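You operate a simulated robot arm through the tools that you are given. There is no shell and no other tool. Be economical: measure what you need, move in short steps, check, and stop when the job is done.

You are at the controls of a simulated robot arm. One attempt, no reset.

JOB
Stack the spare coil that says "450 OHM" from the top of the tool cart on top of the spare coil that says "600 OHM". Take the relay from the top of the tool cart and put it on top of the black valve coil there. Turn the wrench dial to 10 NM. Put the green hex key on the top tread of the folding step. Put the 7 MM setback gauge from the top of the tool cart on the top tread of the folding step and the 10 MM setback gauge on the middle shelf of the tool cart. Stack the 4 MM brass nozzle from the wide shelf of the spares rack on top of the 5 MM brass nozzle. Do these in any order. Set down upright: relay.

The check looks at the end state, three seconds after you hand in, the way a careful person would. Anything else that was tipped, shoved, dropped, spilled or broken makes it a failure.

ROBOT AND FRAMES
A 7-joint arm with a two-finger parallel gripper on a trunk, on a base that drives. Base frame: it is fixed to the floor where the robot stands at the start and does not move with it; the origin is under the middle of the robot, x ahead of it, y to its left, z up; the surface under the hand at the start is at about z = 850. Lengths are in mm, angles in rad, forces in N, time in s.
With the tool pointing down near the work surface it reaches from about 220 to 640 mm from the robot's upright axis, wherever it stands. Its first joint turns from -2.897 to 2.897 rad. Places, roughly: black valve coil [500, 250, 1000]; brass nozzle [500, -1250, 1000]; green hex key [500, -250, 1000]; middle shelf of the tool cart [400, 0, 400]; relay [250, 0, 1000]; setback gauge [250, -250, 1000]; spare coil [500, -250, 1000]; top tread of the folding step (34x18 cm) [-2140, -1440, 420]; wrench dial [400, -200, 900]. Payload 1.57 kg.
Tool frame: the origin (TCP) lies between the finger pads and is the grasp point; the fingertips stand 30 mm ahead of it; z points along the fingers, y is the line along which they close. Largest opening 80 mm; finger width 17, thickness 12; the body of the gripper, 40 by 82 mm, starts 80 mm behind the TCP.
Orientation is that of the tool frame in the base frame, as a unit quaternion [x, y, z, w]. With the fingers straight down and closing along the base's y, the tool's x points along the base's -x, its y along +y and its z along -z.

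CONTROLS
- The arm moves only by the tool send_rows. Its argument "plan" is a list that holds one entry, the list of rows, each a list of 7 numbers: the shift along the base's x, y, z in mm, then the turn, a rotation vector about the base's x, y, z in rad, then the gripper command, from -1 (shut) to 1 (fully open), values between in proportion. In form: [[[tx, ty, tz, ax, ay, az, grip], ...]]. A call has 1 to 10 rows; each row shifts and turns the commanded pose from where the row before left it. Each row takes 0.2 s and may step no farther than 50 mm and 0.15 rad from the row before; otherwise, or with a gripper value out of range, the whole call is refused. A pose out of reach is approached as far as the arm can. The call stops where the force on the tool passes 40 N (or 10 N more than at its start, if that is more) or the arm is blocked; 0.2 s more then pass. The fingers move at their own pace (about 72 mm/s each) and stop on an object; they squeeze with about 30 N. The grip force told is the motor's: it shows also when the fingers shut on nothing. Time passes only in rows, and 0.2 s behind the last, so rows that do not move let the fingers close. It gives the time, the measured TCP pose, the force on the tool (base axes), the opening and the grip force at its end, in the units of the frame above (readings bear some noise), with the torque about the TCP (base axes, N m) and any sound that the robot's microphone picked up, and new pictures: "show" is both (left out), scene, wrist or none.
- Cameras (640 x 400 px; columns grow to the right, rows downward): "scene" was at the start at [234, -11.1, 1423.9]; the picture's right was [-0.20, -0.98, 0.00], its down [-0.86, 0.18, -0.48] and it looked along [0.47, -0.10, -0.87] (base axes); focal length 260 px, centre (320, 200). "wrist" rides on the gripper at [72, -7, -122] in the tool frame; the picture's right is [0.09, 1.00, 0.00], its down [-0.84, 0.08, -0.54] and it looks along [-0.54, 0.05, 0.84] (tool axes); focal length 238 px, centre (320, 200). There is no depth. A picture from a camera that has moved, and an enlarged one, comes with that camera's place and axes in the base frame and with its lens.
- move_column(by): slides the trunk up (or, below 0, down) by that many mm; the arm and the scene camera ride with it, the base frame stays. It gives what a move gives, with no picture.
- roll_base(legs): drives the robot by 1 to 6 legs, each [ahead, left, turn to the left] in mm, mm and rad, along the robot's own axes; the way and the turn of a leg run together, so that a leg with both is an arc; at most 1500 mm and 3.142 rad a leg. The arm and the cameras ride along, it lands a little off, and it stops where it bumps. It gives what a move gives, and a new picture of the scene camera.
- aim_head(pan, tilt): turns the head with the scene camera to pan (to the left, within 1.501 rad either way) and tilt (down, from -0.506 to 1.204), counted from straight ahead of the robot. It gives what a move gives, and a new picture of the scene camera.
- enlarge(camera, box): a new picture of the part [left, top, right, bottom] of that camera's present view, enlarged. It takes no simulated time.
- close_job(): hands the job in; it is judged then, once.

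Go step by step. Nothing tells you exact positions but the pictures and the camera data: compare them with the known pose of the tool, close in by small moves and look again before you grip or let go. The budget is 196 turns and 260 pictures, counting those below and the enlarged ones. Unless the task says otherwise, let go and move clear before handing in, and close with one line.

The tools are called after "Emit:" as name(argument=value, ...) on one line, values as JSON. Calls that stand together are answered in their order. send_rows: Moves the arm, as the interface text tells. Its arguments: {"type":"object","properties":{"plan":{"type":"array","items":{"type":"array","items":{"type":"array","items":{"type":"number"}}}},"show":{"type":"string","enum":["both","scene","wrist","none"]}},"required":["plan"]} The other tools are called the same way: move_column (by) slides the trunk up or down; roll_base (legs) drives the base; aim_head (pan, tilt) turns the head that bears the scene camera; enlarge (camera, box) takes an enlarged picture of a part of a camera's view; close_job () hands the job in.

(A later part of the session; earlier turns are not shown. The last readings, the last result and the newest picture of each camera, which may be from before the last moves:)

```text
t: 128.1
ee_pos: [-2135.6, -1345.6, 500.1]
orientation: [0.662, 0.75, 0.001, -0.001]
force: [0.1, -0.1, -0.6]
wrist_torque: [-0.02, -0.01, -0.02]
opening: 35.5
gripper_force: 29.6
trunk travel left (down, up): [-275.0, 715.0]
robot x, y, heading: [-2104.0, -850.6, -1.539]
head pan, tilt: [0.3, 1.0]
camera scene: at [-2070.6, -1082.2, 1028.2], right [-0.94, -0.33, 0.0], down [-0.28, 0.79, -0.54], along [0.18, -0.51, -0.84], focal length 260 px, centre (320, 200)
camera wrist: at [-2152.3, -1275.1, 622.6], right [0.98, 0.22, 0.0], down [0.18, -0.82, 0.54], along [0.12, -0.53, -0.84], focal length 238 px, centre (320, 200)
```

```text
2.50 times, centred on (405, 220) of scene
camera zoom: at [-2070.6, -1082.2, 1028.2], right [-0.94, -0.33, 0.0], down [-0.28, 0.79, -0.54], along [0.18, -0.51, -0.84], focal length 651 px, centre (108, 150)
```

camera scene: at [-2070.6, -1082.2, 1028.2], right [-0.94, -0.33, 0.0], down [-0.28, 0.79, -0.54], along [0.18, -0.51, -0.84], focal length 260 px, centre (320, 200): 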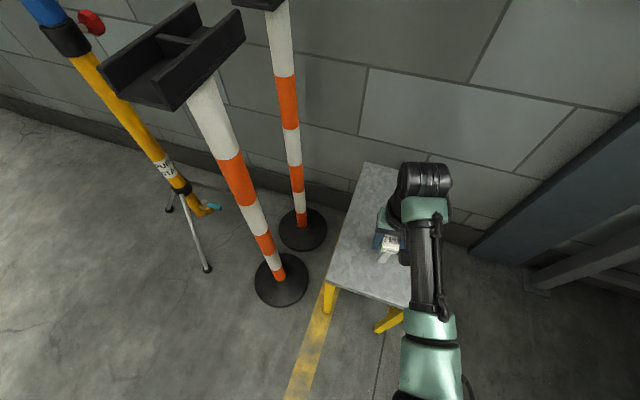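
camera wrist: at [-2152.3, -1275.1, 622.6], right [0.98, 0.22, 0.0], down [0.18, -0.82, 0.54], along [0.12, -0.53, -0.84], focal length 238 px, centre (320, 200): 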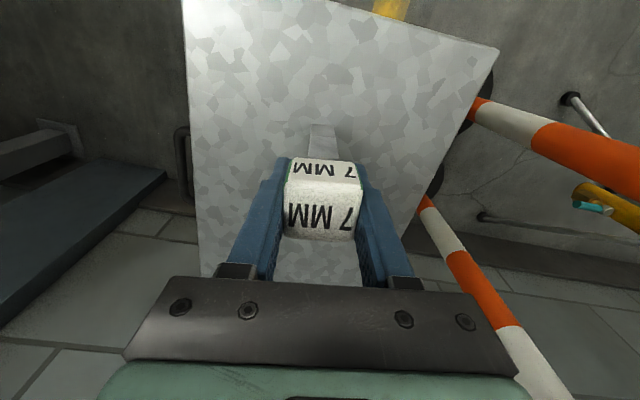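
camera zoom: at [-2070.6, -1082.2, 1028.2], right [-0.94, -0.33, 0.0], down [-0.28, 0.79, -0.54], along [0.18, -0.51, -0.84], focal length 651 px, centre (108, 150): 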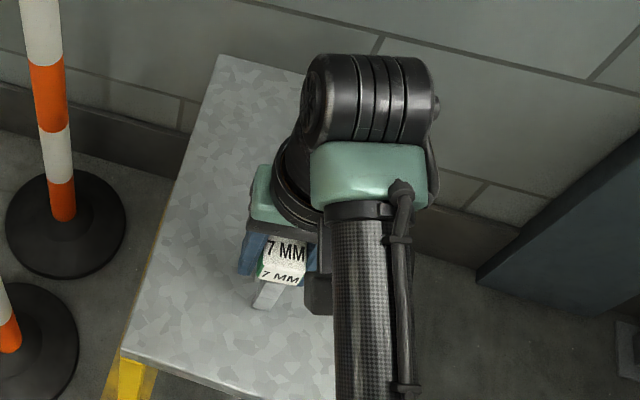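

Not touching yet; I continue down in small steps and will stop at contact.

Emit:
send_rows(plan=[[[0, 0, -4, 0, 0, 0, -1], [0, 0, -4, 0, 0, 0, -1], [0, 0, -4, 0, 0, 0, -1], [0, 0, -3, 0, 0, 0, -1], [0, 0, -3, 0, 0, 0, -1], [0, 0, 0, 0, 0, 0, -1]]], show="none")

Emit:
enlarge(camera="wrist", box=[220, 80, 420, 280])

```text
t: 129.5
ee_pos: [-2136.2, -1347.9, 485.9]
orientation: [0.662, 0.75, -0.003, 0.002]
force: [1.3, 2.3, 32.7]
wrist_torque: [-0.07, -0.05, 0.02]
opening: 35.8
gripper_force: 29.9
trunk travel left (down, up): [-275.0, 715.0]
robot x, y, heading: [-2098.0, -852.4, -1.531]
head pan, tilt: [0.3, 1.0]
```

```text
2.00 times, centred on (320, 180) of wrist
camera zoom: at [-2152.0, -1276.0, 607.0], right [0.98, 0.22, 0.0], down [0.18, -0.82, 0.55], along [0.12, -0.54, -0.84], focal length 477 px, centre (320, 240)
```

zoom: 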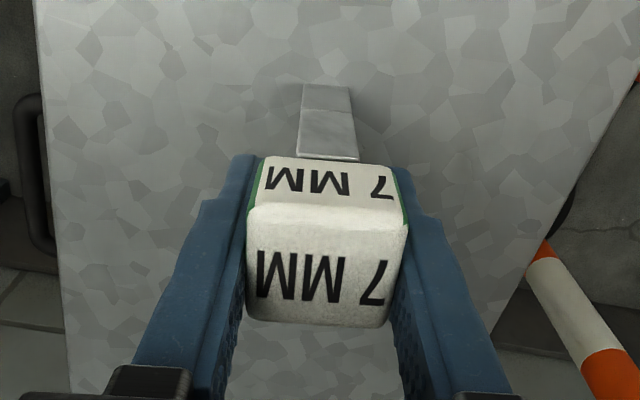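

Contact: the tread is at z≈421. I ease off, open and lift away.

Emit:
send_rows(plan=[[[0, 0, 2.5, 0, 0, 0, -1], [0, 0, 0, 0, 0, 0, 0], [0, 0, 0, 0, 0, 0, 0.4], [0, 0, 0, 0, 0, 0, 0.4], [0, 0, 30, 0, 0, 0, 0.4], [0, 0, 45, 0, 0, 0, 0.4], [0, 0, 45, 0, 0, 0, 0.4], [0, 40, 30, 0, 0, 0, 0.4], [0, 40, 30, 0, 0, 0, 0.4]]], show="both")

```text
t: 131.5
ee_pos: [-2135.2, -1267.7, 665.0]
orientation: [0.662, 0.749, 0.001, -0.002]
force: [-0.1, -0.9, 0.4]
wrist_torque: [0.03, -0.01, 0.0]
opening: 56.2
gripper_force: 0.0
trunk travel left (down, up): [-275.0, 715.0]
robot x, y, heading: [-2100.9, -846.8, -1.534]
head pan, tilt: [0.3, 1.0]
camera scene: at [-2070.6, -1082.0, 1028.2], right [-0.94, -0.33, 0.0], down [-0.28, 0.79, -0.54], along [0.18, -0.51, -0.84], focal length 260 px, centre (320, 200)
camera wrist: at [-2150.2, -1198.8, 787.1], right [0.98, 0.21, 0.0], down [0.18, -0.82, 0.54], along [0.12, -0.53, -0.84], focal length 238 px, centre (320, 200)
```

scene: 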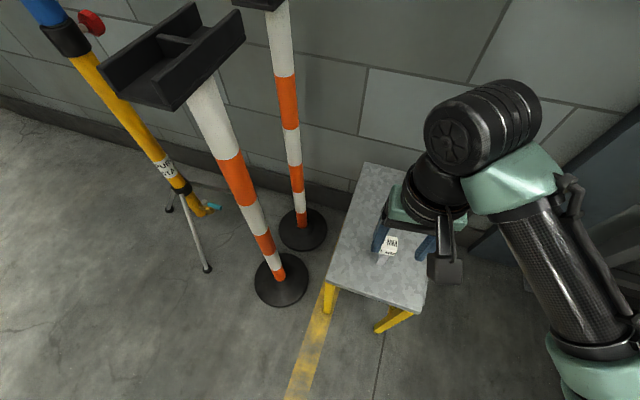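
wrist: 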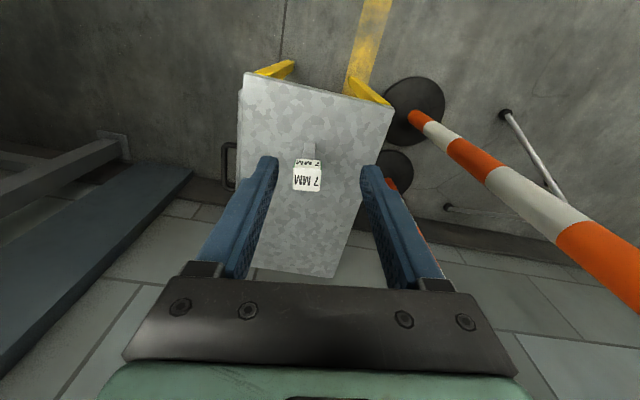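

The 7 MM gauge stands on the tread. I raise the trunk and retrace the path to the cart for the hex key.

Emit:
move_column(by=400)

Emit:
roll_base(legs=[[0, 0, -1.03], [-1450, -40, 0], [0, 0, 2.57]])

Emit:
aim_head(pan=0, tilt=0.6)

```text
t: 135.4
ee_pos: [-2133.4, -1270.0, 1064.7]
orientation: [0.661, 0.75, 0.001, -0.002]
force: [0.0, -0.8, 0.5]
wrist_torque: [-0.01, 0.0, 0.02]
opening: 56.2
gripper_force: 0.1
trunk travel left (down, up): [-675.0, 315.0]
robot x, y, heading: [-2098.1, -848.0, -1.537]
head pan, tilt: [0.3, 1.0]
```

```text
t: 151.1
ee_pos: [-509.3, -124.5, 1065.3]
orientation: [-0.042, 0.999, 0.0, -0.002]
force: [0.1, 0.1, 0.7]
wrist_torque: [0.01, -0.01, -0.01]
opening: 56.4
gripper_force: 0.2
trunk travel left (down, up): [-675.0, 315.0]
robot x, y, heading: [-929.5, -68.7, -0.003]
head pan, tilt: [0.3, 1.0]
camera scene: at [-691.6, -52.0, 1428.3], right [0.29, -0.96, 0.0], down [-0.81, -0.24, -0.54], along [0.52, 0.16, -0.84], focal length 260 px, centre (320, 200)
```

scene: 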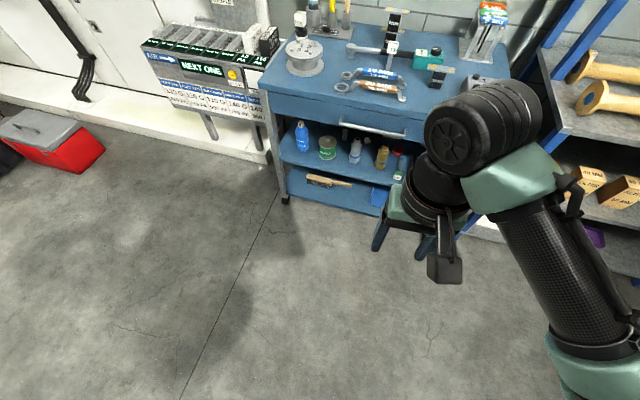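

```text
t: 152.0
ee_pos: [-508.9, -124.7, 1064.3]
orientation: [-0.042, 0.999, 0.0, -0.001]
force: [-0.2, 0.9, -0.2]
wrist_torque: [0.03, 0.01, 0.0]
opening: 56.1
gripper_force: 0.0
trunk travel left (down, up): [-675.0, 315.0]
robot x, y, heading: [-926.2, -75.8, -0.009]
head pan, tilt: [0.0, 0.6]
camera scene: at [-669.9, -72.7, 1460.2], right [-0.01, -1.0, 0.0], down [-0.57, 0.0, -0.82], along [0.82, 0.0, -0.57], focal length 260 px, centre (320, 200)
```

scene: 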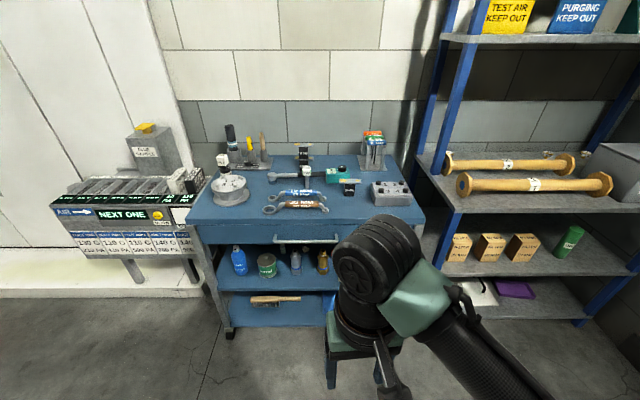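

The hex key rack's green handle is near (569,-362); I will stand further right, near (0,-300), to reach it.

Emit:
roll_base(legs=[[0, -215, 0.009], [910, 0, 0]])

Emit:
aim_head(pan=0.1, tilt=0.95)

Emit:
enlarge(camera="wrist", box=[160, 60, 480, 300])

```text
t: 158.0
ee_pos: [396.0, -333.4, 1065.3]
orientation: [-0.049, 0.999, 0.0, 0.0]
force: [0.2, 0.6, -0.1]
wrist_torque: [0.01, -0.04, 0.0]
opening: 55.9
gripper_force: 0.1
trunk travel left (down, up): [-675.0, 315.0]
robot x, y, heading: [-26.0, -285.7, 0.013]
head pan, tilt: [0.0, 0.6]
stopped in leg 2: the robot was blocked; the commanded pose is now the measured one
camera scene: at [234.3, -282.6, 1460.4], right [0.01, -1.0, 0.0], down [-0.56, -0.01, -0.83], along [0.83, 0.01, -0.56], focal length 260 px, centre (320, 200)
```

scene: 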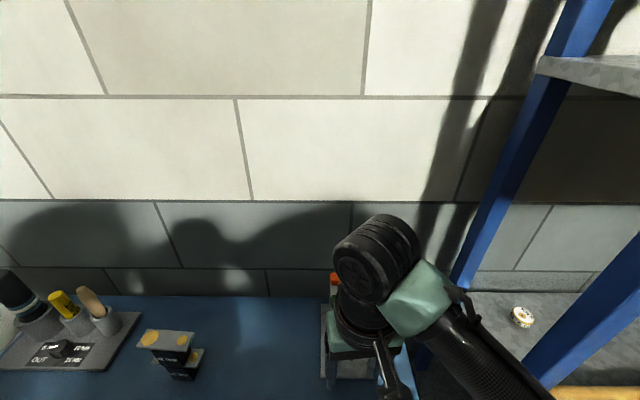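

```text
t: 158.8
ee_pos: [395.8, -332.5, 1064.7]
orientation: [-0.05, 0.999, 0.0, -0.001]
force: [-0.3, -0.5, -0.2]
wrist_torque: [-0.01, -0.03, -0.01]
opening: 56.1
gripper_force: 0.0
trunk travel left (down, up): [-675.0, 315.0]
robot x, y, heading: [-26.6, -283.1, 0.01]
head pan, tilt: [0.099, 0.949]
camera scene: at [218.7, -275.8, 1431.9], right [0.11, -0.99, 0.0], down [-0.81, -0.09, -0.58], along [0.58, 0.06, -0.81], focal length 260 px, centre (320, 200)
```

scene: 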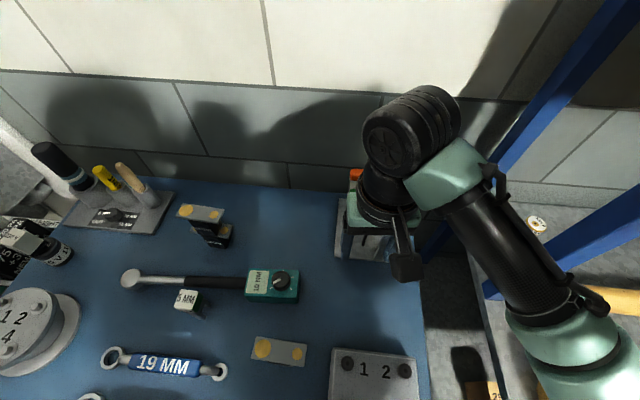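

```text
1.67 times, centred on (320, 180) of wrist
camera zoom: at [324.4, -347.3, 1187.0], right [-0.19, 0.98, 0.0], down [0.83, 0.16, 0.54], along [0.53, 0.1, -0.84], focal length 397 px, centre (320, 233)
```

zoom: 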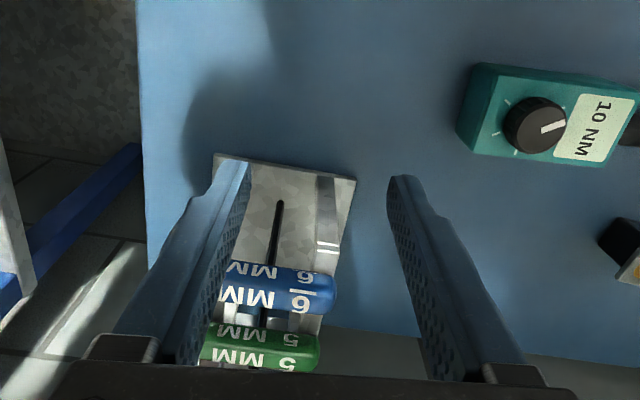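

The base stopped at x=-26 against something, nothing visibly moved. I rotate the tool by -90° and hover above the green handle, near (555,-346,990).

Emit:
send_rows(plan=[[[5, 0, 20, 0, 0, -0.15, 0.6], [5, 0, 20, 0, 0, -0.15, 0.6], [10, 0, 10, 0, 0, -0.15, 0.3], [15, 0, 0, 0, 0, -0.15, 0.3], [15, 0, 0, 0, 0, -0.15, 0.3], [20, 0, 0, 0, 0, -0.15, 0.3], [20, 0, 0, 0, 0, -0.15, 0.3], [20, 0, 0, 0, 0, -0.15, 0.3], [20, -6, 0, 0, 0, -0.15, 0.3], [24, -6, 0, 0, 0, -0.15, 0.3]]], show="none")

Emit:
send_rows(plan=[[[5, 0, 0, 0, 0, -0.15, 0.3], [0, 0, 0, 0, 0, -0.02, 0.3], [0, 0, 0, 0, 0, 0, 0.3]]], show="both")

Emit:
enlarge(camera="wrist", box=[200, 60, 440, 220])

```text
t: 161.0
ee_pos: [551.1, -343.9, 1116.8]
orientation: [0.645, 0.764, 0.0, 0.0]
force: [-0.6, -0.1, -0.2]
wrist_torque: [0.01, -0.01, 0.0]
opening: 51.9
gripper_force: 0.1
trunk travel left (down, up): [-675.0, 315.0]
robot x, y, heading: [-26.0, -286.3, 0.012]
head pan, tilt: [0.099, 0.949]
```

```text
t: 161.8
ee_pos: [554.0, -344.4, 1115.6]
orientation: [0.707, 0.707, 0.001, -0.001]
force: [0.0, -0.5, 0.8]
wrist_torque: [-0.01, 0.0, -0.03]
opening: 51.8
gripper_force: 0.0
trunk travel left (down, up): [-675.0, 315.0]
robot x, y, heading: [-23.0, -286.2, 0.014]
head pan, tilt: [0.099, 0.949]
camera scene: at [218.7, -275.8, 1431.9], right [0.11, -0.99, 0.0], down [-0.81, -0.09, -0.58], along [0.58, 0.06, -0.81], focal length 260 px, centre (320, 200)
camera wrist: at [546.3, -273.3, 1237.3], right [1.0, 0.09, 0.0], down [0.08, -0.84, 0.54], along [0.05, -0.54, -0.84], focal length 238 px, centre (320, 200)
```

scene: 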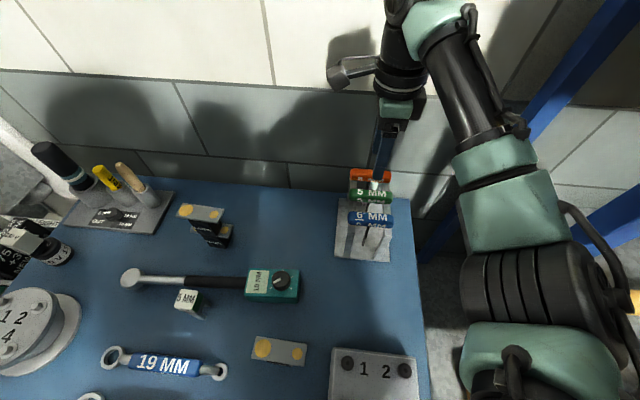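
wrist: 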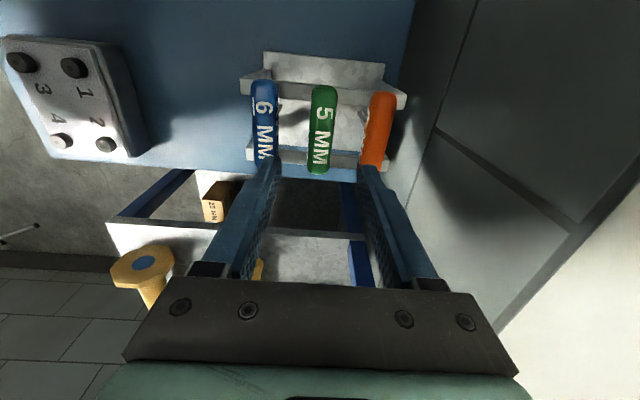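

```text
2.50 times, centred on (320, 140) of wrist
camera zoom: at [546.3, -273.3, 1237.3], right [1.0, 0.09, 0.0], down [0.08, -0.84, 0.54], along [0.05, -0.54, -0.84], focal length 596 px, centre (320, 350)
```

zoom: 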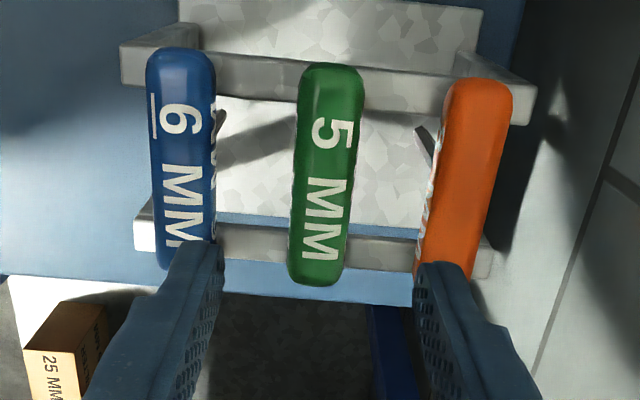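

Green handle is centred under the tool (≈(554.5,-350)), about 26 mm wide with 33 mm gaps to its neighbours. I narrow the fingers and go down in two stages.

Emit:
send_rows(plan=[[[0, -5, -40, 0, 0, 0.044, 0.1], [0, 0, -35, 0, 0, 0, 0.1], [0, 0, 0, 0, 0, 0, 0.1]]], show="none")

Emit:
enlarge(camera="wrist", box=[200, 80, 440, 240])

```text
t: 162.6
ee_pos: [552.4, -347.9, 1042.2]
orientation: [0.691, 0.723, 0.001, -0.002]
force: [0.6, 0.2, -0.1]
wrist_torque: [0.03, -0.02, -0.04]
opening: 44.0
gripper_force: 0.2
trunk travel left (down, up): [-675.0, 315.0]
robot x, y, heading: [-23.3, -286.2, 0.008]
head pan, tilt: [0.099, 0.949]
```

```text
2.50 times, centred on (320, 160) of wrist
camera zoom: at [541.4, -277.5, 1163.6], right [0.99, 0.14, 0.0], down [0.11, -0.83, 0.54], along [0.07, -0.53, -0.84], focal length 596 px, centre (320, 300)
```

zoom: 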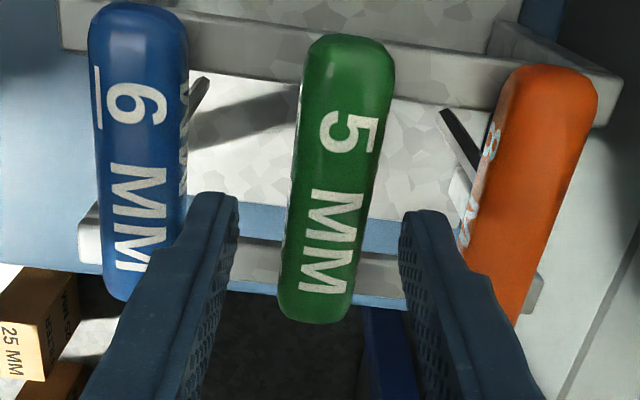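

Aligned. I descend to handle height and check clearance before closing.

Emit:
send_rows(plan=[[[1, 0, -25, 0, 0, -0.015, 0.1], [0, 0, -15, 0, 0, 0, 0.1], [0, 0, -10, 0, 0, 0, 0.1], [0, 0, 0, 0, 0, 0, 0.1]]], show="none")

Emit:
enlarge(camera="wrist", box=[200, 80, 440, 280])

Emit:
enlarge(camera="scene", box=[320, 90, 440, 270])

```text
t: 163.6
ee_pos: [556.3, -349.6, 991.2]
orientation: [0.696, 0.718, 0.002, -0.001]
force: [0.9, 0.8, 0.3]
wrist_torque: [-0.01, 0.02, 0.03]
opening: 43.9
gripper_force: 0.0
trunk travel left (down, up): [-675.0, 315.0]
robot x, y, heading: [-22.6, -283.2, 0.009]
head pan, tilt: [0.099, 0.949]
```

```text
2.00 times, centred on (320, 180) of wrist
camera zoom: at [546.4, -278.8, 1113.1], right [0.99, 0.12, 0.0], down [0.1, -0.84, 0.54], along [0.07, -0.54, -0.84], focal length 477 px, centre (320, 240)
```

zoom: 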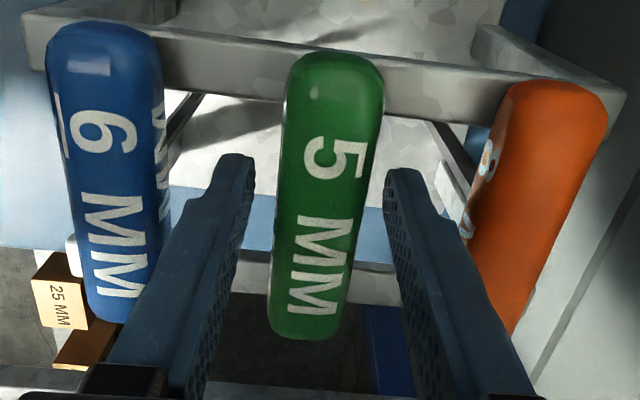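

```text
2.22 times, centred on (380, 180) of scene
camera zoom: at [218.5, -275.8, 1431.9], right [0.11, -0.99, 0.0], down [-0.81, -0.09, -0.58], along [0.58, 0.06, -0.81], focal length 578 px, centre (187, 244)
```

zoom: 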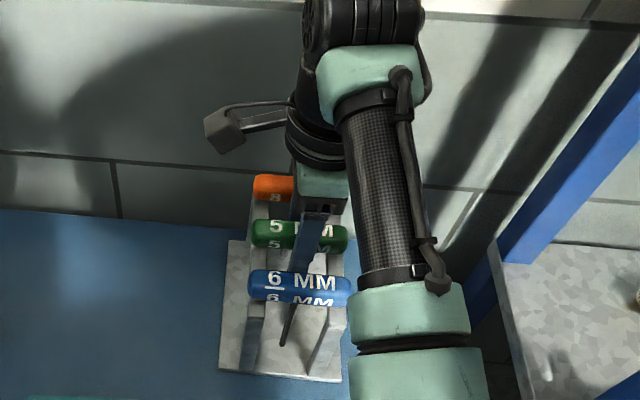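

The handle sits between the fingers. I close and lift straight up in steps.

Emit:
send_rows(plan=[[[-1, 0, -2, 0, 0, 0, 0.1], [0, 0, 0, 0, 0, 0, -0.3], [0, 0, 0, 0, 0, 0, -1], [0, 0, 0, 0, 0, 0, -1], [0, 0, 15, 0, 0, 0, -1], [0, 0, 0, 0, 0, 0, -1]]], show="both")

```text
t: 165.0
ee_pos: [555.0, -349.9, 1003.7]
orientation: [0.697, 0.717, 0.001, -0.001]
force: [0.2, -0.3, -0.2]
wrist_torque: [-0.02, -0.01, 0.0]
opening: 25.3
gripper_force: 30.2
trunk travel left (down, up): [-675.0, 315.0]
robot x, y, heading: [-28.2, -284.1, 0.008]
head pan, tilt: [0.099, 0.949]
camera scene: at [218.8, -275.9, 1431.8], right [0.11, -0.99, 0.0], down [-0.81, -0.09, -0.58], along [0.58, 0.06, -0.81], focal length 260 px, centre (320, 200)
camera wrist: at [545.2, -279.6, 1125.8], right [0.99, 0.12, 0.0], down [0.1, -0.84, 0.54], along [0.07, -0.54, -0.84], focal length 238 px, centre (320, 200)
```

scene: 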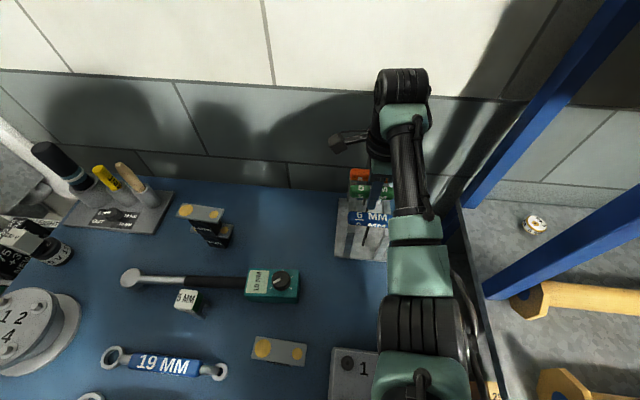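
wrist: 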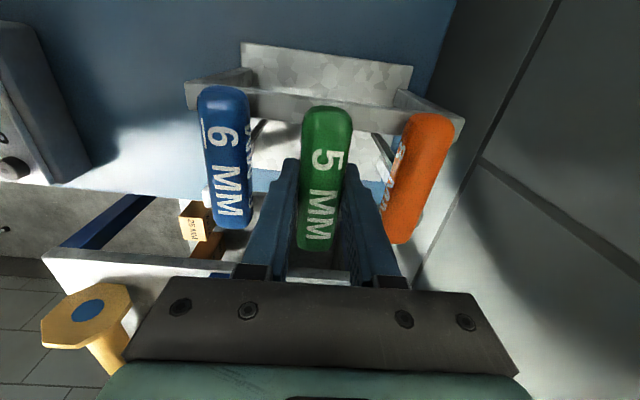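

It lifts freely. I raise it well above the rack.

Emit:
send_rows(plan=[[[0, 0, 35, 0, 0, 0, -1], [0, 0, 40, 0, 0, 0, -1], [0, 0, 40, 0, 0, 0, -1], [0, 0, 40, 0, 0, 0, -1], [0, 0, 40, 0, 0, 0, -1]]], show="both")

Emit:
enlarge(camera="scene", box=[300, 40, 460, 280])

```text
t: 166.2
ee_pos: [554.5, -351.6, 1201.7]
orientation: [0.697, 0.717, 0.0, 0.0]
force: [-0.1, -0.6, -0.7]
wrist_torque: [0.05, 0.02, 0.05]
opening: 25.7
gripper_force: 30.1
trunk travel left (down, up): [-675.0, 315.0]
robot x, y, heading: [-22.7, -290.9, 0.012]
head pan, tilt: [0.099, 0.949]
camera scene: at [218.1, -275.8, 1431.9], right [0.11, -0.99, 0.0], down [-0.81, -0.09, -0.58], along [0.58, 0.06, -0.81], focal length 260 px, centre (320, 200)
camera wrist: at [545.6, -279.9, 1322.5], right [0.99, 0.12, 0.0], down [0.1, -0.84, 0.54], along [0.07, -0.54, -0.84], focal length 238 px, centre (320, 200)
```

scene: 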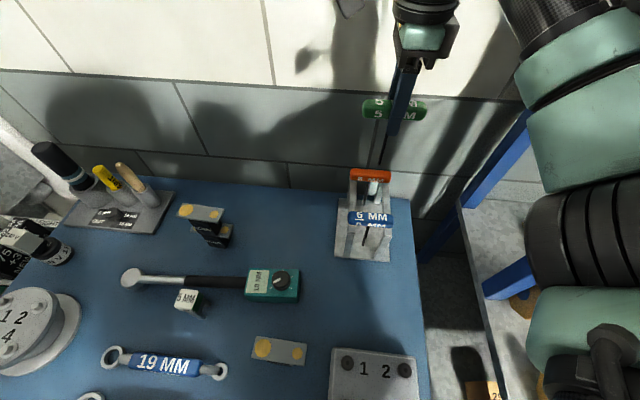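
wrist: 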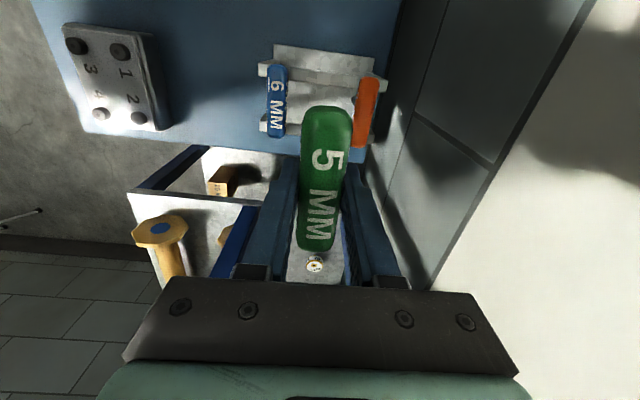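

```text
1.67 times, centred on (380, 160) of scene
camera zoom: at [218.1, -275.8, 1431.9], right [0.11, -0.99, 0.0], down [-0.81, -0.09, -0.58], along [0.58, 0.06, -0.81], focal length 434 px, centre (220, 267)
```

zoom: 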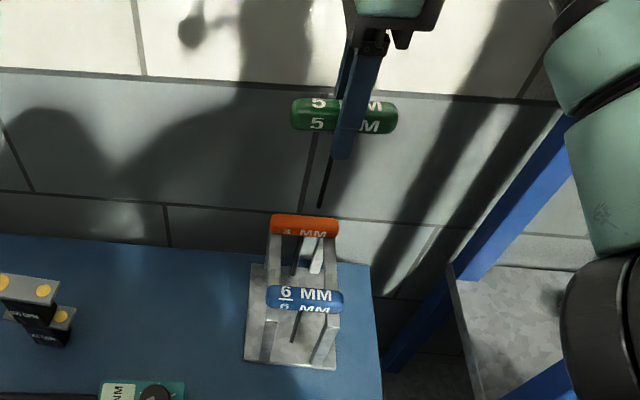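

The key is out, blade about 110 mm below the grip. I back away from the cart with it held high.

Emit:
roll_base(legs=[[-900, 0, 0]])

Emit:
send_rows(plan=[[[-40, 15, 0, 0, 0, 0, -1], [-40, 15, 0, 0, 0, 0, -1], [-40, 15, 0, 0, 0, 0, -1], [-20, 15, 0, 0, 0, 0, -1]]], show="wrist")

```text
t: 170.9
ee_pos: [-332.5, -363.9, 1198.9]
orientation: [0.709, 0.705, 0.002, -0.001]
force: [0.3, 0.5, -1.0]
wrist_torque: [0.02, -0.01, 0.0]
opening: 25.5
gripper_force: 30.4
trunk travel left (down, up): [-675.0, 315.0]
robot x, y, heading: [-910.8, -282.5, -0.024]
head pan, tilt: [0.099, 0.949]
camera scene: at [-668.5, -278.0, 1431.9], right [0.08, -1.0, 0.0], down [-0.81, -0.06, -0.58], along [0.58, 0.04, -0.81], focal length 260 px, centre (320, 200)
```

scene: 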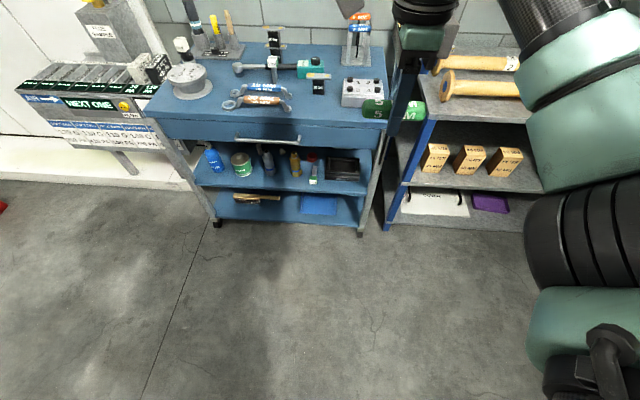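

```text
t: 171.9
ee_pos: [-471.2, -305.3, 1198.0]
orientation: [0.708, 0.706, 0.0, -0.002]
force: [0.8, 0.4, 0.0]
wrist_torque: [-0.01, 0.04, 0.0]
opening: 25.5
gripper_force: 30.0
trunk travel left (down, up): [-675.0, 315.0]
robot x, y, heading: [-911.5, -281.5, -0.022]
head pan, tilt: [0.099, 0.949]
camera wrist: at [-478.0, -234.6, 1319.6], right [1.0, 0.09, 0.0], down [0.07, -0.84, 0.54], along [0.05, -0.54, -0.84], focal length 238 px, centre (320, 200)
```

wrist: 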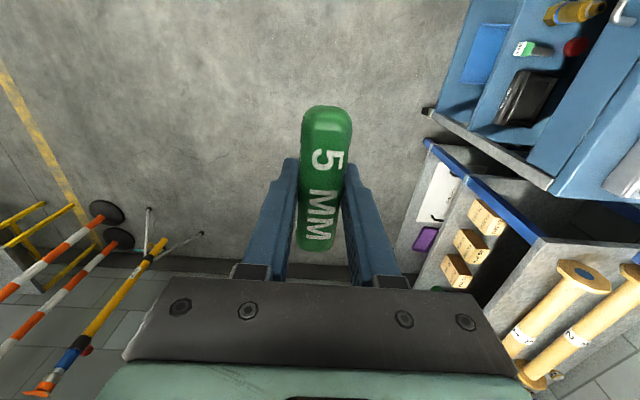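

I turn and drive to the area north of the step.

Emit:
roll_base(legs=[[0, 0, -2.81], [1480, 0, 0], [0, 0, 2.2]])

Emit:
aim_head(pan=0.0, tilt=0.7)

```text
t: 191.1
ee_pos: [-2005.0, -1019.4, 1197.8]
orientation: [0.898, 0.44, 0.002, -0.001]
force: [0.4, 0.1, -0.9]
wrist_torque: [-0.02, 0.01, -0.01]
opening: 25.6
gripper_force: 30.2
trunk travel left (down, up): [-675.0, 315.0]
robot x, y, heading: [-2336.4, -734.4, -0.682]
head pan, tilt: [0.099, 0.949]
camera scene: at [-2145.6, -876.2, 1431.9], right [-0.55, -0.84, 0.0], down [-0.68, 0.45, -0.58], along [0.49, -0.32, -0.81], focal length 260 px, centre (320, 200)
```

scene: 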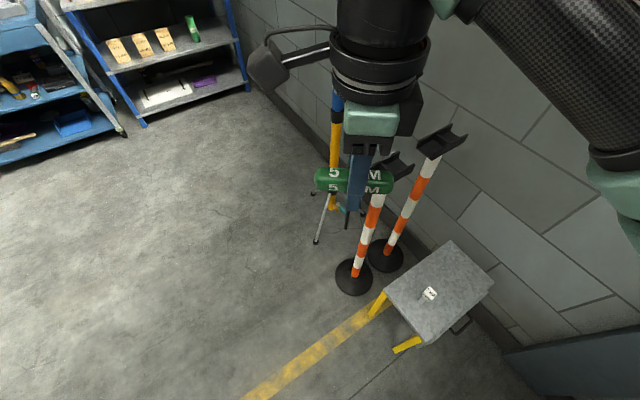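

```text
t: 191.8
ee_pos: [-2005.4, -1018.8, 1198.3]
orientation: [0.899, 0.439, 0.002, -0.001]
force: [-1.2, 0.1, -1.1]
wrist_torque: [-0.02, -0.03, -0.01]
opening: 25.3
gripper_force: 29.9
trunk travel left (down, up): [-675.0, 315.0]
robot x, y, heading: [-2339.5, -731.4, -0.68]
head pan, tilt: [0.0, 0.7]
camera scene: at [-2140.4, -889.7, 1451.6], right [-0.63, -0.78, 0.0], down [-0.5, 0.41, -0.76], along [0.59, -0.48, -0.64], focal length 260 px, centre (320, 200)
```

scene: 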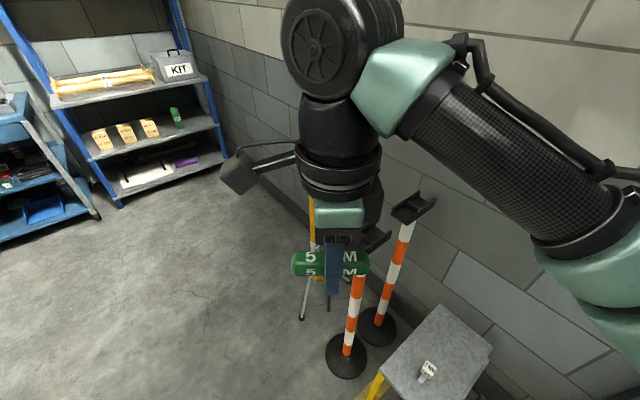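

Before moving sideways to the right, I check that side is clear.

Emit:
aim_head(pan=-1.3, tilt=0.7)

```text
t: 193.3
ee_pos: [-2003.5, -1019.7, 1197.7]
orientation: [0.898, 0.44, 0.002, 0.0]
force: [-0.7, -0.2, -0.8]
wrist_torque: [-0.02, 0.0, 0.0]
opening: 25.6
gripper_force: 29.8
trunk travel left (down, up): [-675.0, 315.0]
robot x, y, heading: [-2337.8, -731.7, -0.683]
head pan, tilt: [-1.3, 0.7]
camera scene: at [-2240.2, -914.2, 1451.6], right [-0.92, 0.4, 0.0], down [0.26, 0.59, -0.76], along [-0.3, -0.7, -0.64], focal length 260 px, centre (320, 200)
```

scene: 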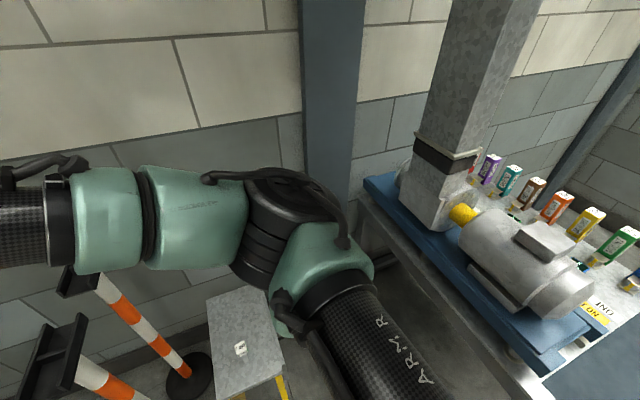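

The motor table is close on the right, so a diagonal approach is out. Instead I will approach from straight north and lay the handle near the tread's front edge with the blade passing beside the gauge (x≈-2096). I reposition for that.

Emit:
roll_base(legs=[[184, 158, 0], [0, 0, -0.89]])

Emit:
aim_head(pan=0.35, tilt=0.95)

```text
t: 197.4
ee_pos: [-2122.6, -1165.7, 1198.0]
orientation: [1.0, -0.006, 0.001, -0.001]
force: [-0.4, 0.8, -1.2]
wrist_torque: [-0.02, -0.02, 0.0]
opening: 25.5
gripper_force: 30.3
trunk travel left (down, up): [-675.0, 315.0]
robot x, y, heading: [-2093.7, -725.0, -1.601]
head pan, tilt: [-1.3, 0.7]
camera scene: at [-2183.6, -912.9, 1451.6], right [-0.24, 0.97, 0.0], down [0.63, 0.15, -0.76], along [-0.74, -0.18, -0.64], focal length 260 px, centre (320, 200)
```

scene: 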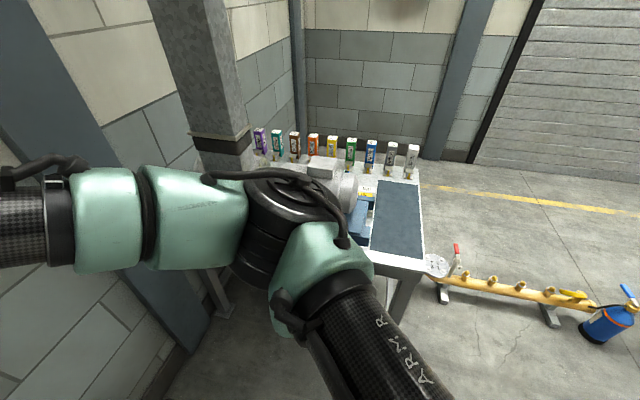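

```text
t: 199.2
ee_pos: [-2122.7, -1163.9, 1198.3]
orientation: [1.0, -0.006, 0.002, 0.0]
force: [0.0, 0.7, -1.1]
wrist_torque: [0.04, 0.0, 0.01]
opening: 25.2
gripper_force: 30.1
trunk travel left (down, up): [-675.0, 315.0]
robot x, y, heading: [-2093.2, -724.9, -1.602]
head pan, tilt: [0.351, 0.949]
camera scene: at [-2078.2, -961.8, 1431.9], right [-0.95, -0.31, 0.0], down [-0.26, 0.77, -0.58], along [0.18, -0.55, -0.81], focal length 260 px, centre (320, 200)
```

scene: 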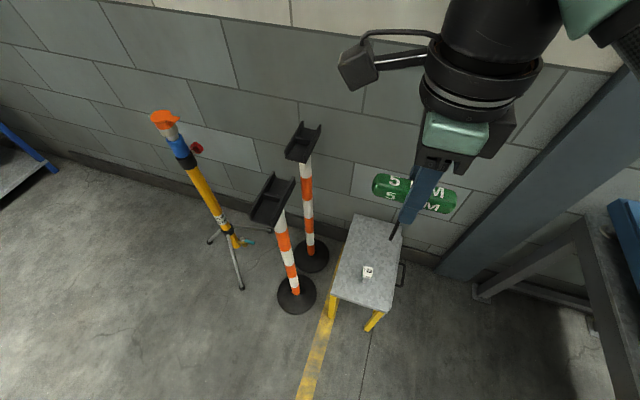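

I lower the trunk, then yaw slightly and pitch the tool so the blade points forward over the tread.

Emit:
move_column(by=-400)

Emit:
move_column(by=-180)

Emit:
send_rows(plan=[[[10, -35, 0, 0, 0, 0.1, -1], [5, -35, 0, 0, 0, 0.08, -1], [0, 0, 0, -0.1478, -0.0261, 0, -1], [0, 0, 0, -0.1478, -0.0261, 0, -1], [0, 0, 0, -0.1478, -0.0261, 0, -1], [0, 0, 0, -0.1478, -0.0261, 0, -1], [0, 0, 0, -0.1478, -0.0261, 0, -1], [0, 0, 0, -0.1478, -0.0261, 0, -1]]], show="both")

```text
t: 203.0
ee_pos: [-2123.8, -1165.5, 797.7]
orientation: [1.0, -0.007, 0.002, 0.001]
force: [-0.2, -0.5, -1.2]
wrist_torque: [0.01, -0.01, 0.0]
opening: 25.3
gripper_force: 29.5
trunk travel left (down, up): [-275.0, 715.0]
robot x, y, heading: [-2095.1, -724.6, -1.604]
head pan, tilt: [0.351, 0.949]
```

```text
t: 205.0
ee_pos: [-2123.2, -1166.2, 617.0]
orientation: [1.0, -0.006, 0.002, 0.0]
force: [0.4, -0.8, -0.7]
wrist_torque: [0.06, -0.01, -0.03]
opening: 25.7
gripper_force: 30.0
trunk travel left (down, up): [-95.0, 895.0]
robot x, y, heading: [-2098.0, -726.8, -1.606]
head pan, tilt: [0.351, 0.949]
```

```text
t: 206.8
ee_pos: [-2108.4, -1235.2, 617.5]
orientation: [0.897, 0.076, 0.04, 0.434]
force: [0.6, 0.0, -0.4]
wrist_torque: [-0.01, -0.02, -0.01]
opening: 25.5
gripper_force: 30.2
trunk travel left (down, up): [-95.0, 895.0]
robot x, y, heading: [-2096.2, -724.2, -1.601]
head pan, tilt: [0.351, 0.949]
camera scene: at [-2078.2, -961.8, 851.9], right [-0.95, -0.31, 0.0], down [-0.26, 0.77, -0.58], along [0.18, -0.55, -0.81], focal length 260 px, centre (320, 200)
camera wrist: at [-2055.7, -1125.3, 687.9], right [0.19, -0.59, 0.78], down [-0.89, 0.23, 0.39], along [-0.41, -0.77, -0.48], focal length 238 px, centre (320, 200)
```

scene: 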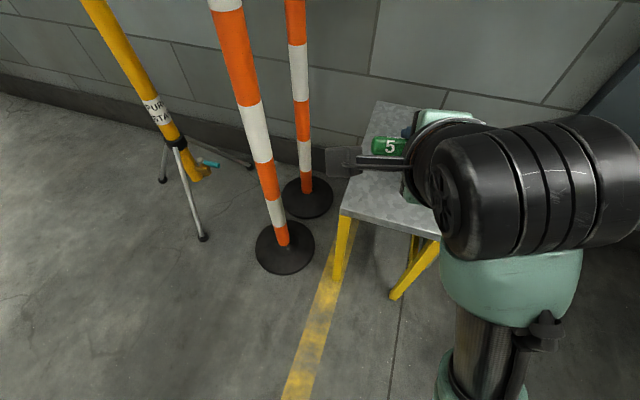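
wrist: 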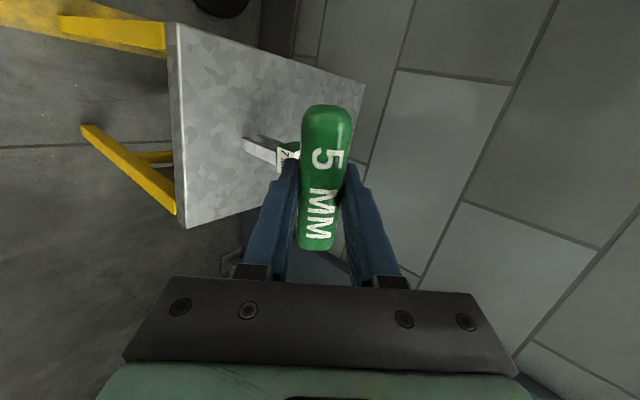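

I finish the pitch and look again.

Emit:
send_rows(plan=[[[0, 0, 0, -0.1478, -0.0261, 0, -1], [0, 0, 0, -0.1478, -0.0261, 0, -1], [0, 0, 0, -0.1478, -0.0261, 0, -1], [0, -20, -25, 0, 0, 0, -1], [0, -20, -25, 0, 0, 0, -1], [0, 0, 0, 0, 0, 0, -1]]], show="both")

Emit:
aim_head(pan=0.25, tilt=0.8)

```text
t: 208.2
ee_pos: [-2110.7, -1275.3, 567.3]
orientation: [0.777, 0.067, 0.058, 0.623]
force: [-0.1, 0.7, -1.3]
wrist_torque: [0.02, 0.0, -0.03]
opening: 25.6
gripper_force: 29.8
trunk travel left (down, up): [-95.0, 895.0]
robot x, y, heading: [-2093.6, -726.6, -1.605]
head pan, tilt: [0.351, 0.949]
camera scene: at [-2078.2, -961.8, 851.8], right [-0.95, -0.31, 0.0], down [-0.26, 0.77, -0.58], along [0.18, -0.55, -0.81], focal length 260 px, centre (320, 200)
camera wrist: at [-2060.2, -1146.0, 587.8], right [0.12, -0.2, 0.97], down [-0.91, 0.36, 0.19], along [-0.38, -0.91, -0.14], focal length 238 px, centre (320, 200)
```

scene: 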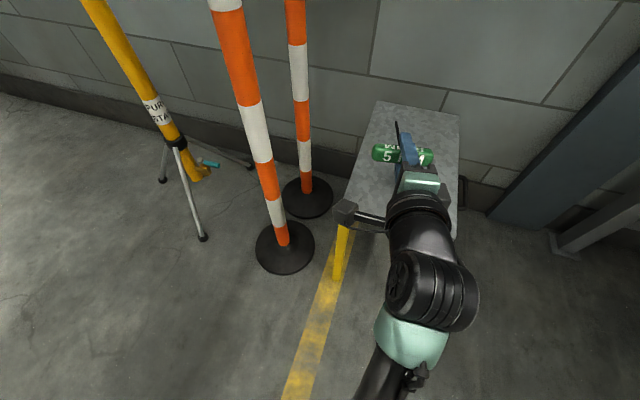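
wrist: 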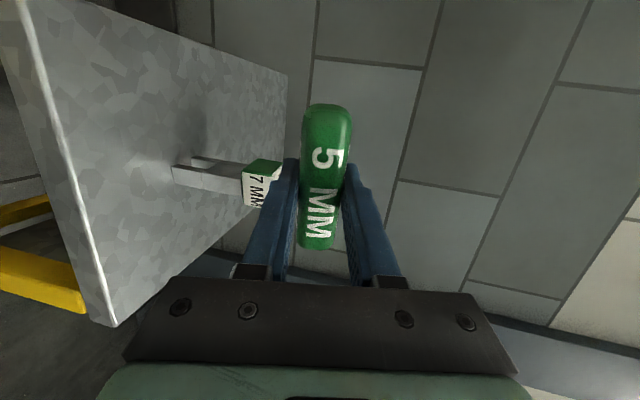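

```text
t: 208.9
ee_pos: [-2108.3, -1276.9, 567.7]
orientation: [0.778, 0.067, 0.058, 0.622]
force: [0.6, -0.8, -0.7]
wrist_torque: [0.0, -0.02, -0.02]
opening: 25.6
gripper_force: 30.0
trunk travel left (down, up): [-95.0, 895.0]
robot x, y, heading: [-2097.9, -725.0, -1.603]
head pan, tilt: [0.25, 0.799]
camera scene: at [-2083.5, -971.5, 863.3], right [-0.98, -0.22, 0.0], down [-0.16, 0.7, -0.7], along [0.15, -0.68, -0.72], focal length 260 px, centre (320, 200)
```

scene: 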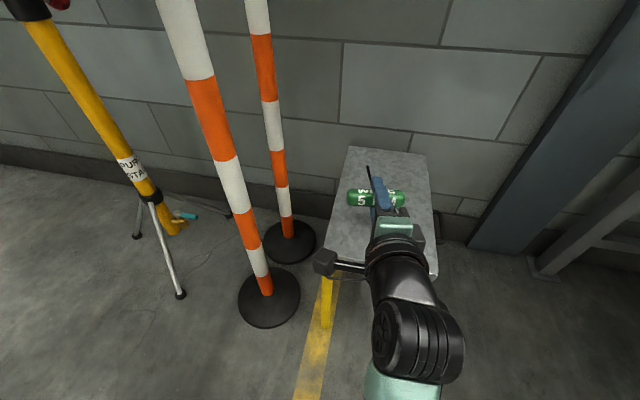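

I zoom on the blade and the gauge to check the lateral clearance.

Emit:
enlarge(camera="scene", box=[320, 140, 460, 250])

Emit:
enlarge(camera="wrist", box=[160, 80, 400, 270])

```text
3.64 times, centred on (390, 195) of scene
camera zoom: at [-2083.5, -971.5, 863.3], right [-0.98, -0.22, 0.0], down [-0.16, 0.7, -0.7], along [0.15, -0.68, -0.72], focal length 947 px, centre (66, 218)
```

zoom: 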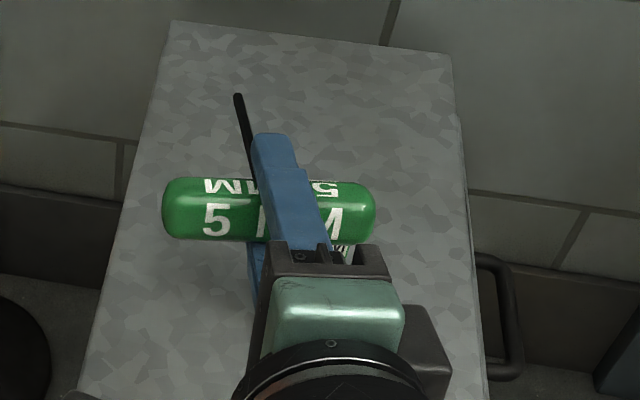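

```text
2.11 times, centred on (280, 175) of wrist
camera zoom: at [-2060.2, -1145.9, 588.2], right [0.12, -0.2, 0.97], down [-0.92, 0.36, 0.19], along [-0.38, -0.91, -0.14], focal length 502 px, centre (404, 253)
```

zoom: 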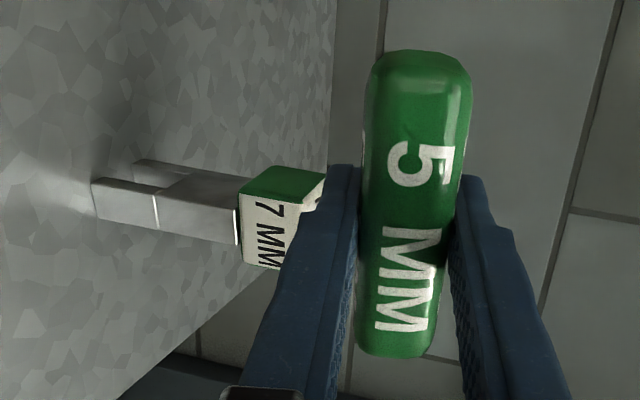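

Lying flat in this grip would put a finger under the handle. Better: use the free far half of the tread, tilt the key about 40°, touch the blade tip down, loosen, and let the handle slide down between the fingers while I bring the tool upright. First I raise, reduce the pitch and drive closer.

Emit:
send_rows(plan=[[[0, 20, 35, 0, 0, 0, -1], [0, 20, 35, 0.1478, 0.0261, 0, -1], [0, 20, 30, 0.1478, 0.0261, 0, -1], [0, 0, 0, 0.1478, 0.0261, 0, -1], [0, 0, 0, 0.1478, 0.0261, 0, -1], [0, 0, 0, 0.05, 0.009, 0, -1], [0, 0, 0, 0, 0, -0.14, -1], [0, 0, 0, 0, 0, 0, -1]]], show="none")

Emit:
roll_base(legs=[[150, -20, 0.03]])

Emit:
enlarge(camera="wrist", box=[0, 0, 640, 400])

```text
t: 210.7
ee_pos: [-2108.6, -1214.8, 665.8]
orientation: [0.939, 0.013, 0.008, 0.343]
force: [0.1, -0.3, -0.8]
wrist_torque: [0.02, 0.02, 0.02]
opening: 25.5
gripper_force: 29.2
trunk travel left (down, up): [-95.0, 895.0]
robot x, y, heading: [-2094.8, -726.6, -1.602]
head pan, tilt: [0.25, 0.799]
```

```text
t: 212.1
ee_pos: [-2118.0, -1362.1, 667.5]
orientation: [0.939, 0.026, 0.013, 0.342]
force: [0.3, 1.2, -1.5]
wrist_torque: [-0.05, -0.02, -0.03]
opening: 25.6
gripper_force: 30.4
trunk travel left (down, up): [-95.0, 895.0]
robot x, y, heading: [-2118.3, -871.5, -1.582]
head pan, tilt: [0.25, 0.799]
camera scene: at [-2099.7, -1118.9, 863.4], right [-0.97, -0.24, 0.0], down [-0.17, 0.7, -0.7], along [0.17, -0.68, -0.72], focal length 260 px, centre (320, 200)
```

scene: 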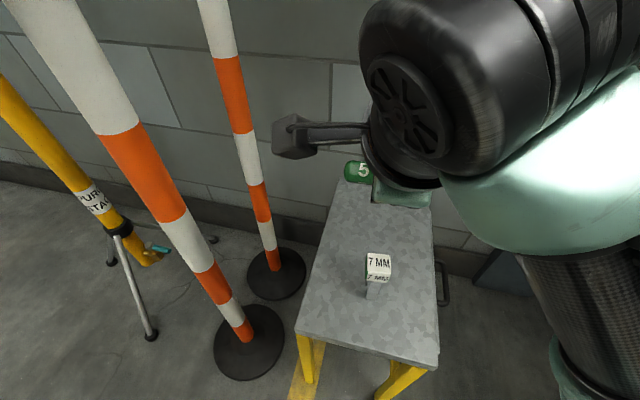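

```text
1.00 times, centred on (320, 200) of wrist (not enlarged: the box is as wide or as high as the picture)
camera zoom: at [-2052.3, -1276.1, 756.1], right [0.13, -0.76, 0.64], down [-0.86, 0.24, 0.46], along [-0.5, -0.61, -0.61], focal length 238 px, centre (320, 200)
```

zoom: 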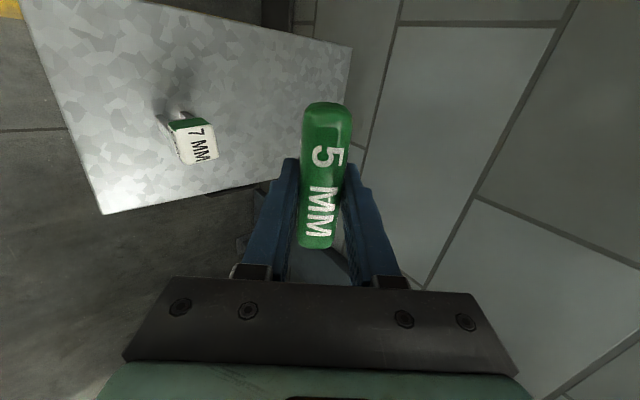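

The gauge is well clear. I move a bit closer and bring the key over the far half of the tread.

Emit:
roll_base(legs=[[60, 0, 0]])

Emit:
send_rows(plan=[[[-8, -25, 0, 0, 0, 0, -1], [-8, -23, -20, 0, 0, 0, -1], [0, 0, -45, 0, 0, 0, -1], [0, 0, -45, 0, 0, 0, -1], [0, 0, -25, 0, 0, 0, -1], [0, 0, 0, 0, 0, 0, -1]]], show="both")

```text
t: 213.0
ee_pos: [-2118.4, -1422.2, 666.0]
orientation: [0.939, 0.025, 0.013, 0.343]
force: [0.3, 0.3, -0.1]
wrist_torque: [-0.01, 0.02, -0.02]
opening: 25.8
gripper_force: 30.0
trunk travel left (down, up): [-95.0, 895.0]
robot x, y, heading: [-2117.2, -932.6, -1.58]
head pan, tilt: [0.25, 0.799]
camera scene: at [-2100.2, -1178.2, 863.4], right [-0.97, -0.24, 0.0], down [-0.17, 0.7, -0.7], along [0.17, -0.68, -0.72], focal length 260 px, centre (320, 200)
```

scene: 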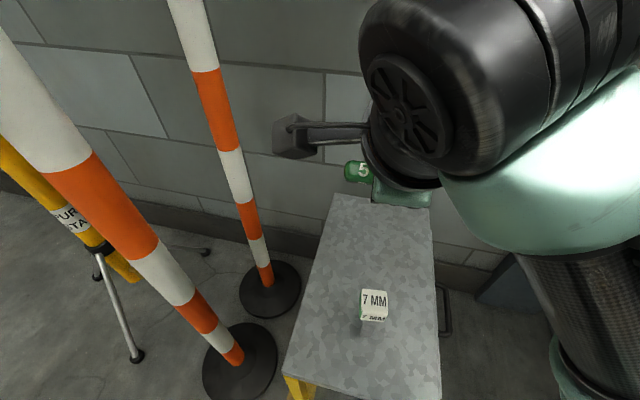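

```text
t: 214.4
ee_pos: [-2135.6, -1470.3, 532.7]
orientation: [0.939, 0.025, 0.013, 0.343]
force: [-0.2, 0.0, -1.0]
wrist_torque: [0.01, 0.03, 0.02]
opening: 25.5
gripper_force: 29.7
trunk travel left (down, up): [-95.0, 895.0]
robot x, y, heading: [-2118.7, -932.8, -1.576]
head pan, tilt: [0.25, 0.799]
camera scene: at [-2100.2, -1178.3, 863.4], right [-0.97, -0.24, 0.0], down [-0.17, 0.7, -0.7], along [0.17, -0.68, -0.72], focal length 260 px, centre (320, 200)
camera wrist: at [-2069.9, -1383.3, 622.5], right [0.13, -0.76, 0.64], down [-0.85, 0.24, 0.46], along [-0.5, -0.61, -0.61], focal length 238 px, centre (320, 200)
```

scene: 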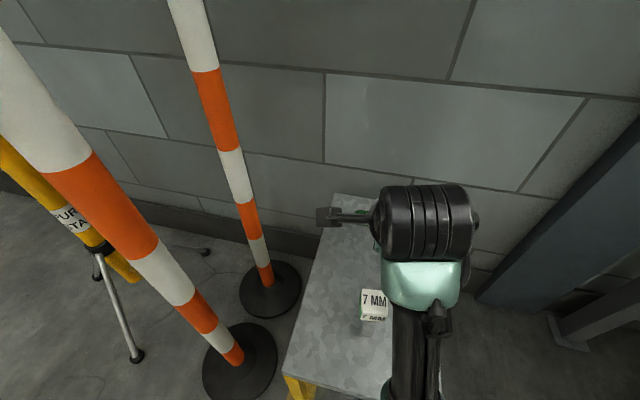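
wrist: 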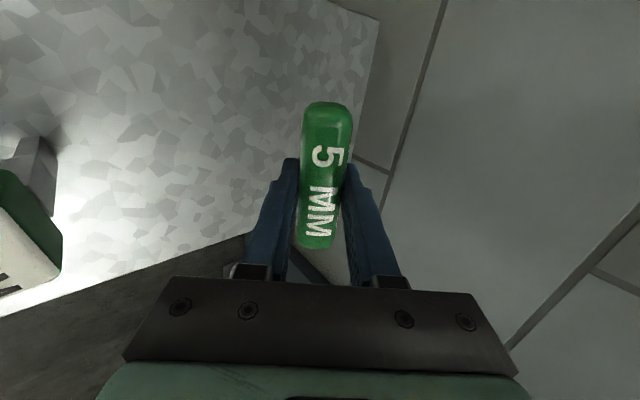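

I lower until the blade tip touches the tread.

Emit:
send_rows(plan=[[[0, 0, -10, 0, 0, 0, -1], [0, 0, -6, 0, 0, 0, -1], [0, 0, -3, 0, 0, 0, -1], [0, 0, -3, 0, 0, 0, -1], [0, 0, 0, 0, 0, 0, -1]]], show="none")

```text
t: 215.6
ee_pos: [-2135.2, -1472.2, 513.6]
orientation: [0.938, 0.026, 0.012, 0.346]
force: [0.9, 4.2, 10.7]
wrist_torque: [-0.52, -0.08, 0.04]
opening: 25.4
gripper_force: 30.2
trunk travel left (down, up): [-95.0, 895.0]
robot x, y, heading: [-2116.8, -936.7, -1.576]
head pan, tilt: [0.25, 0.799]
```

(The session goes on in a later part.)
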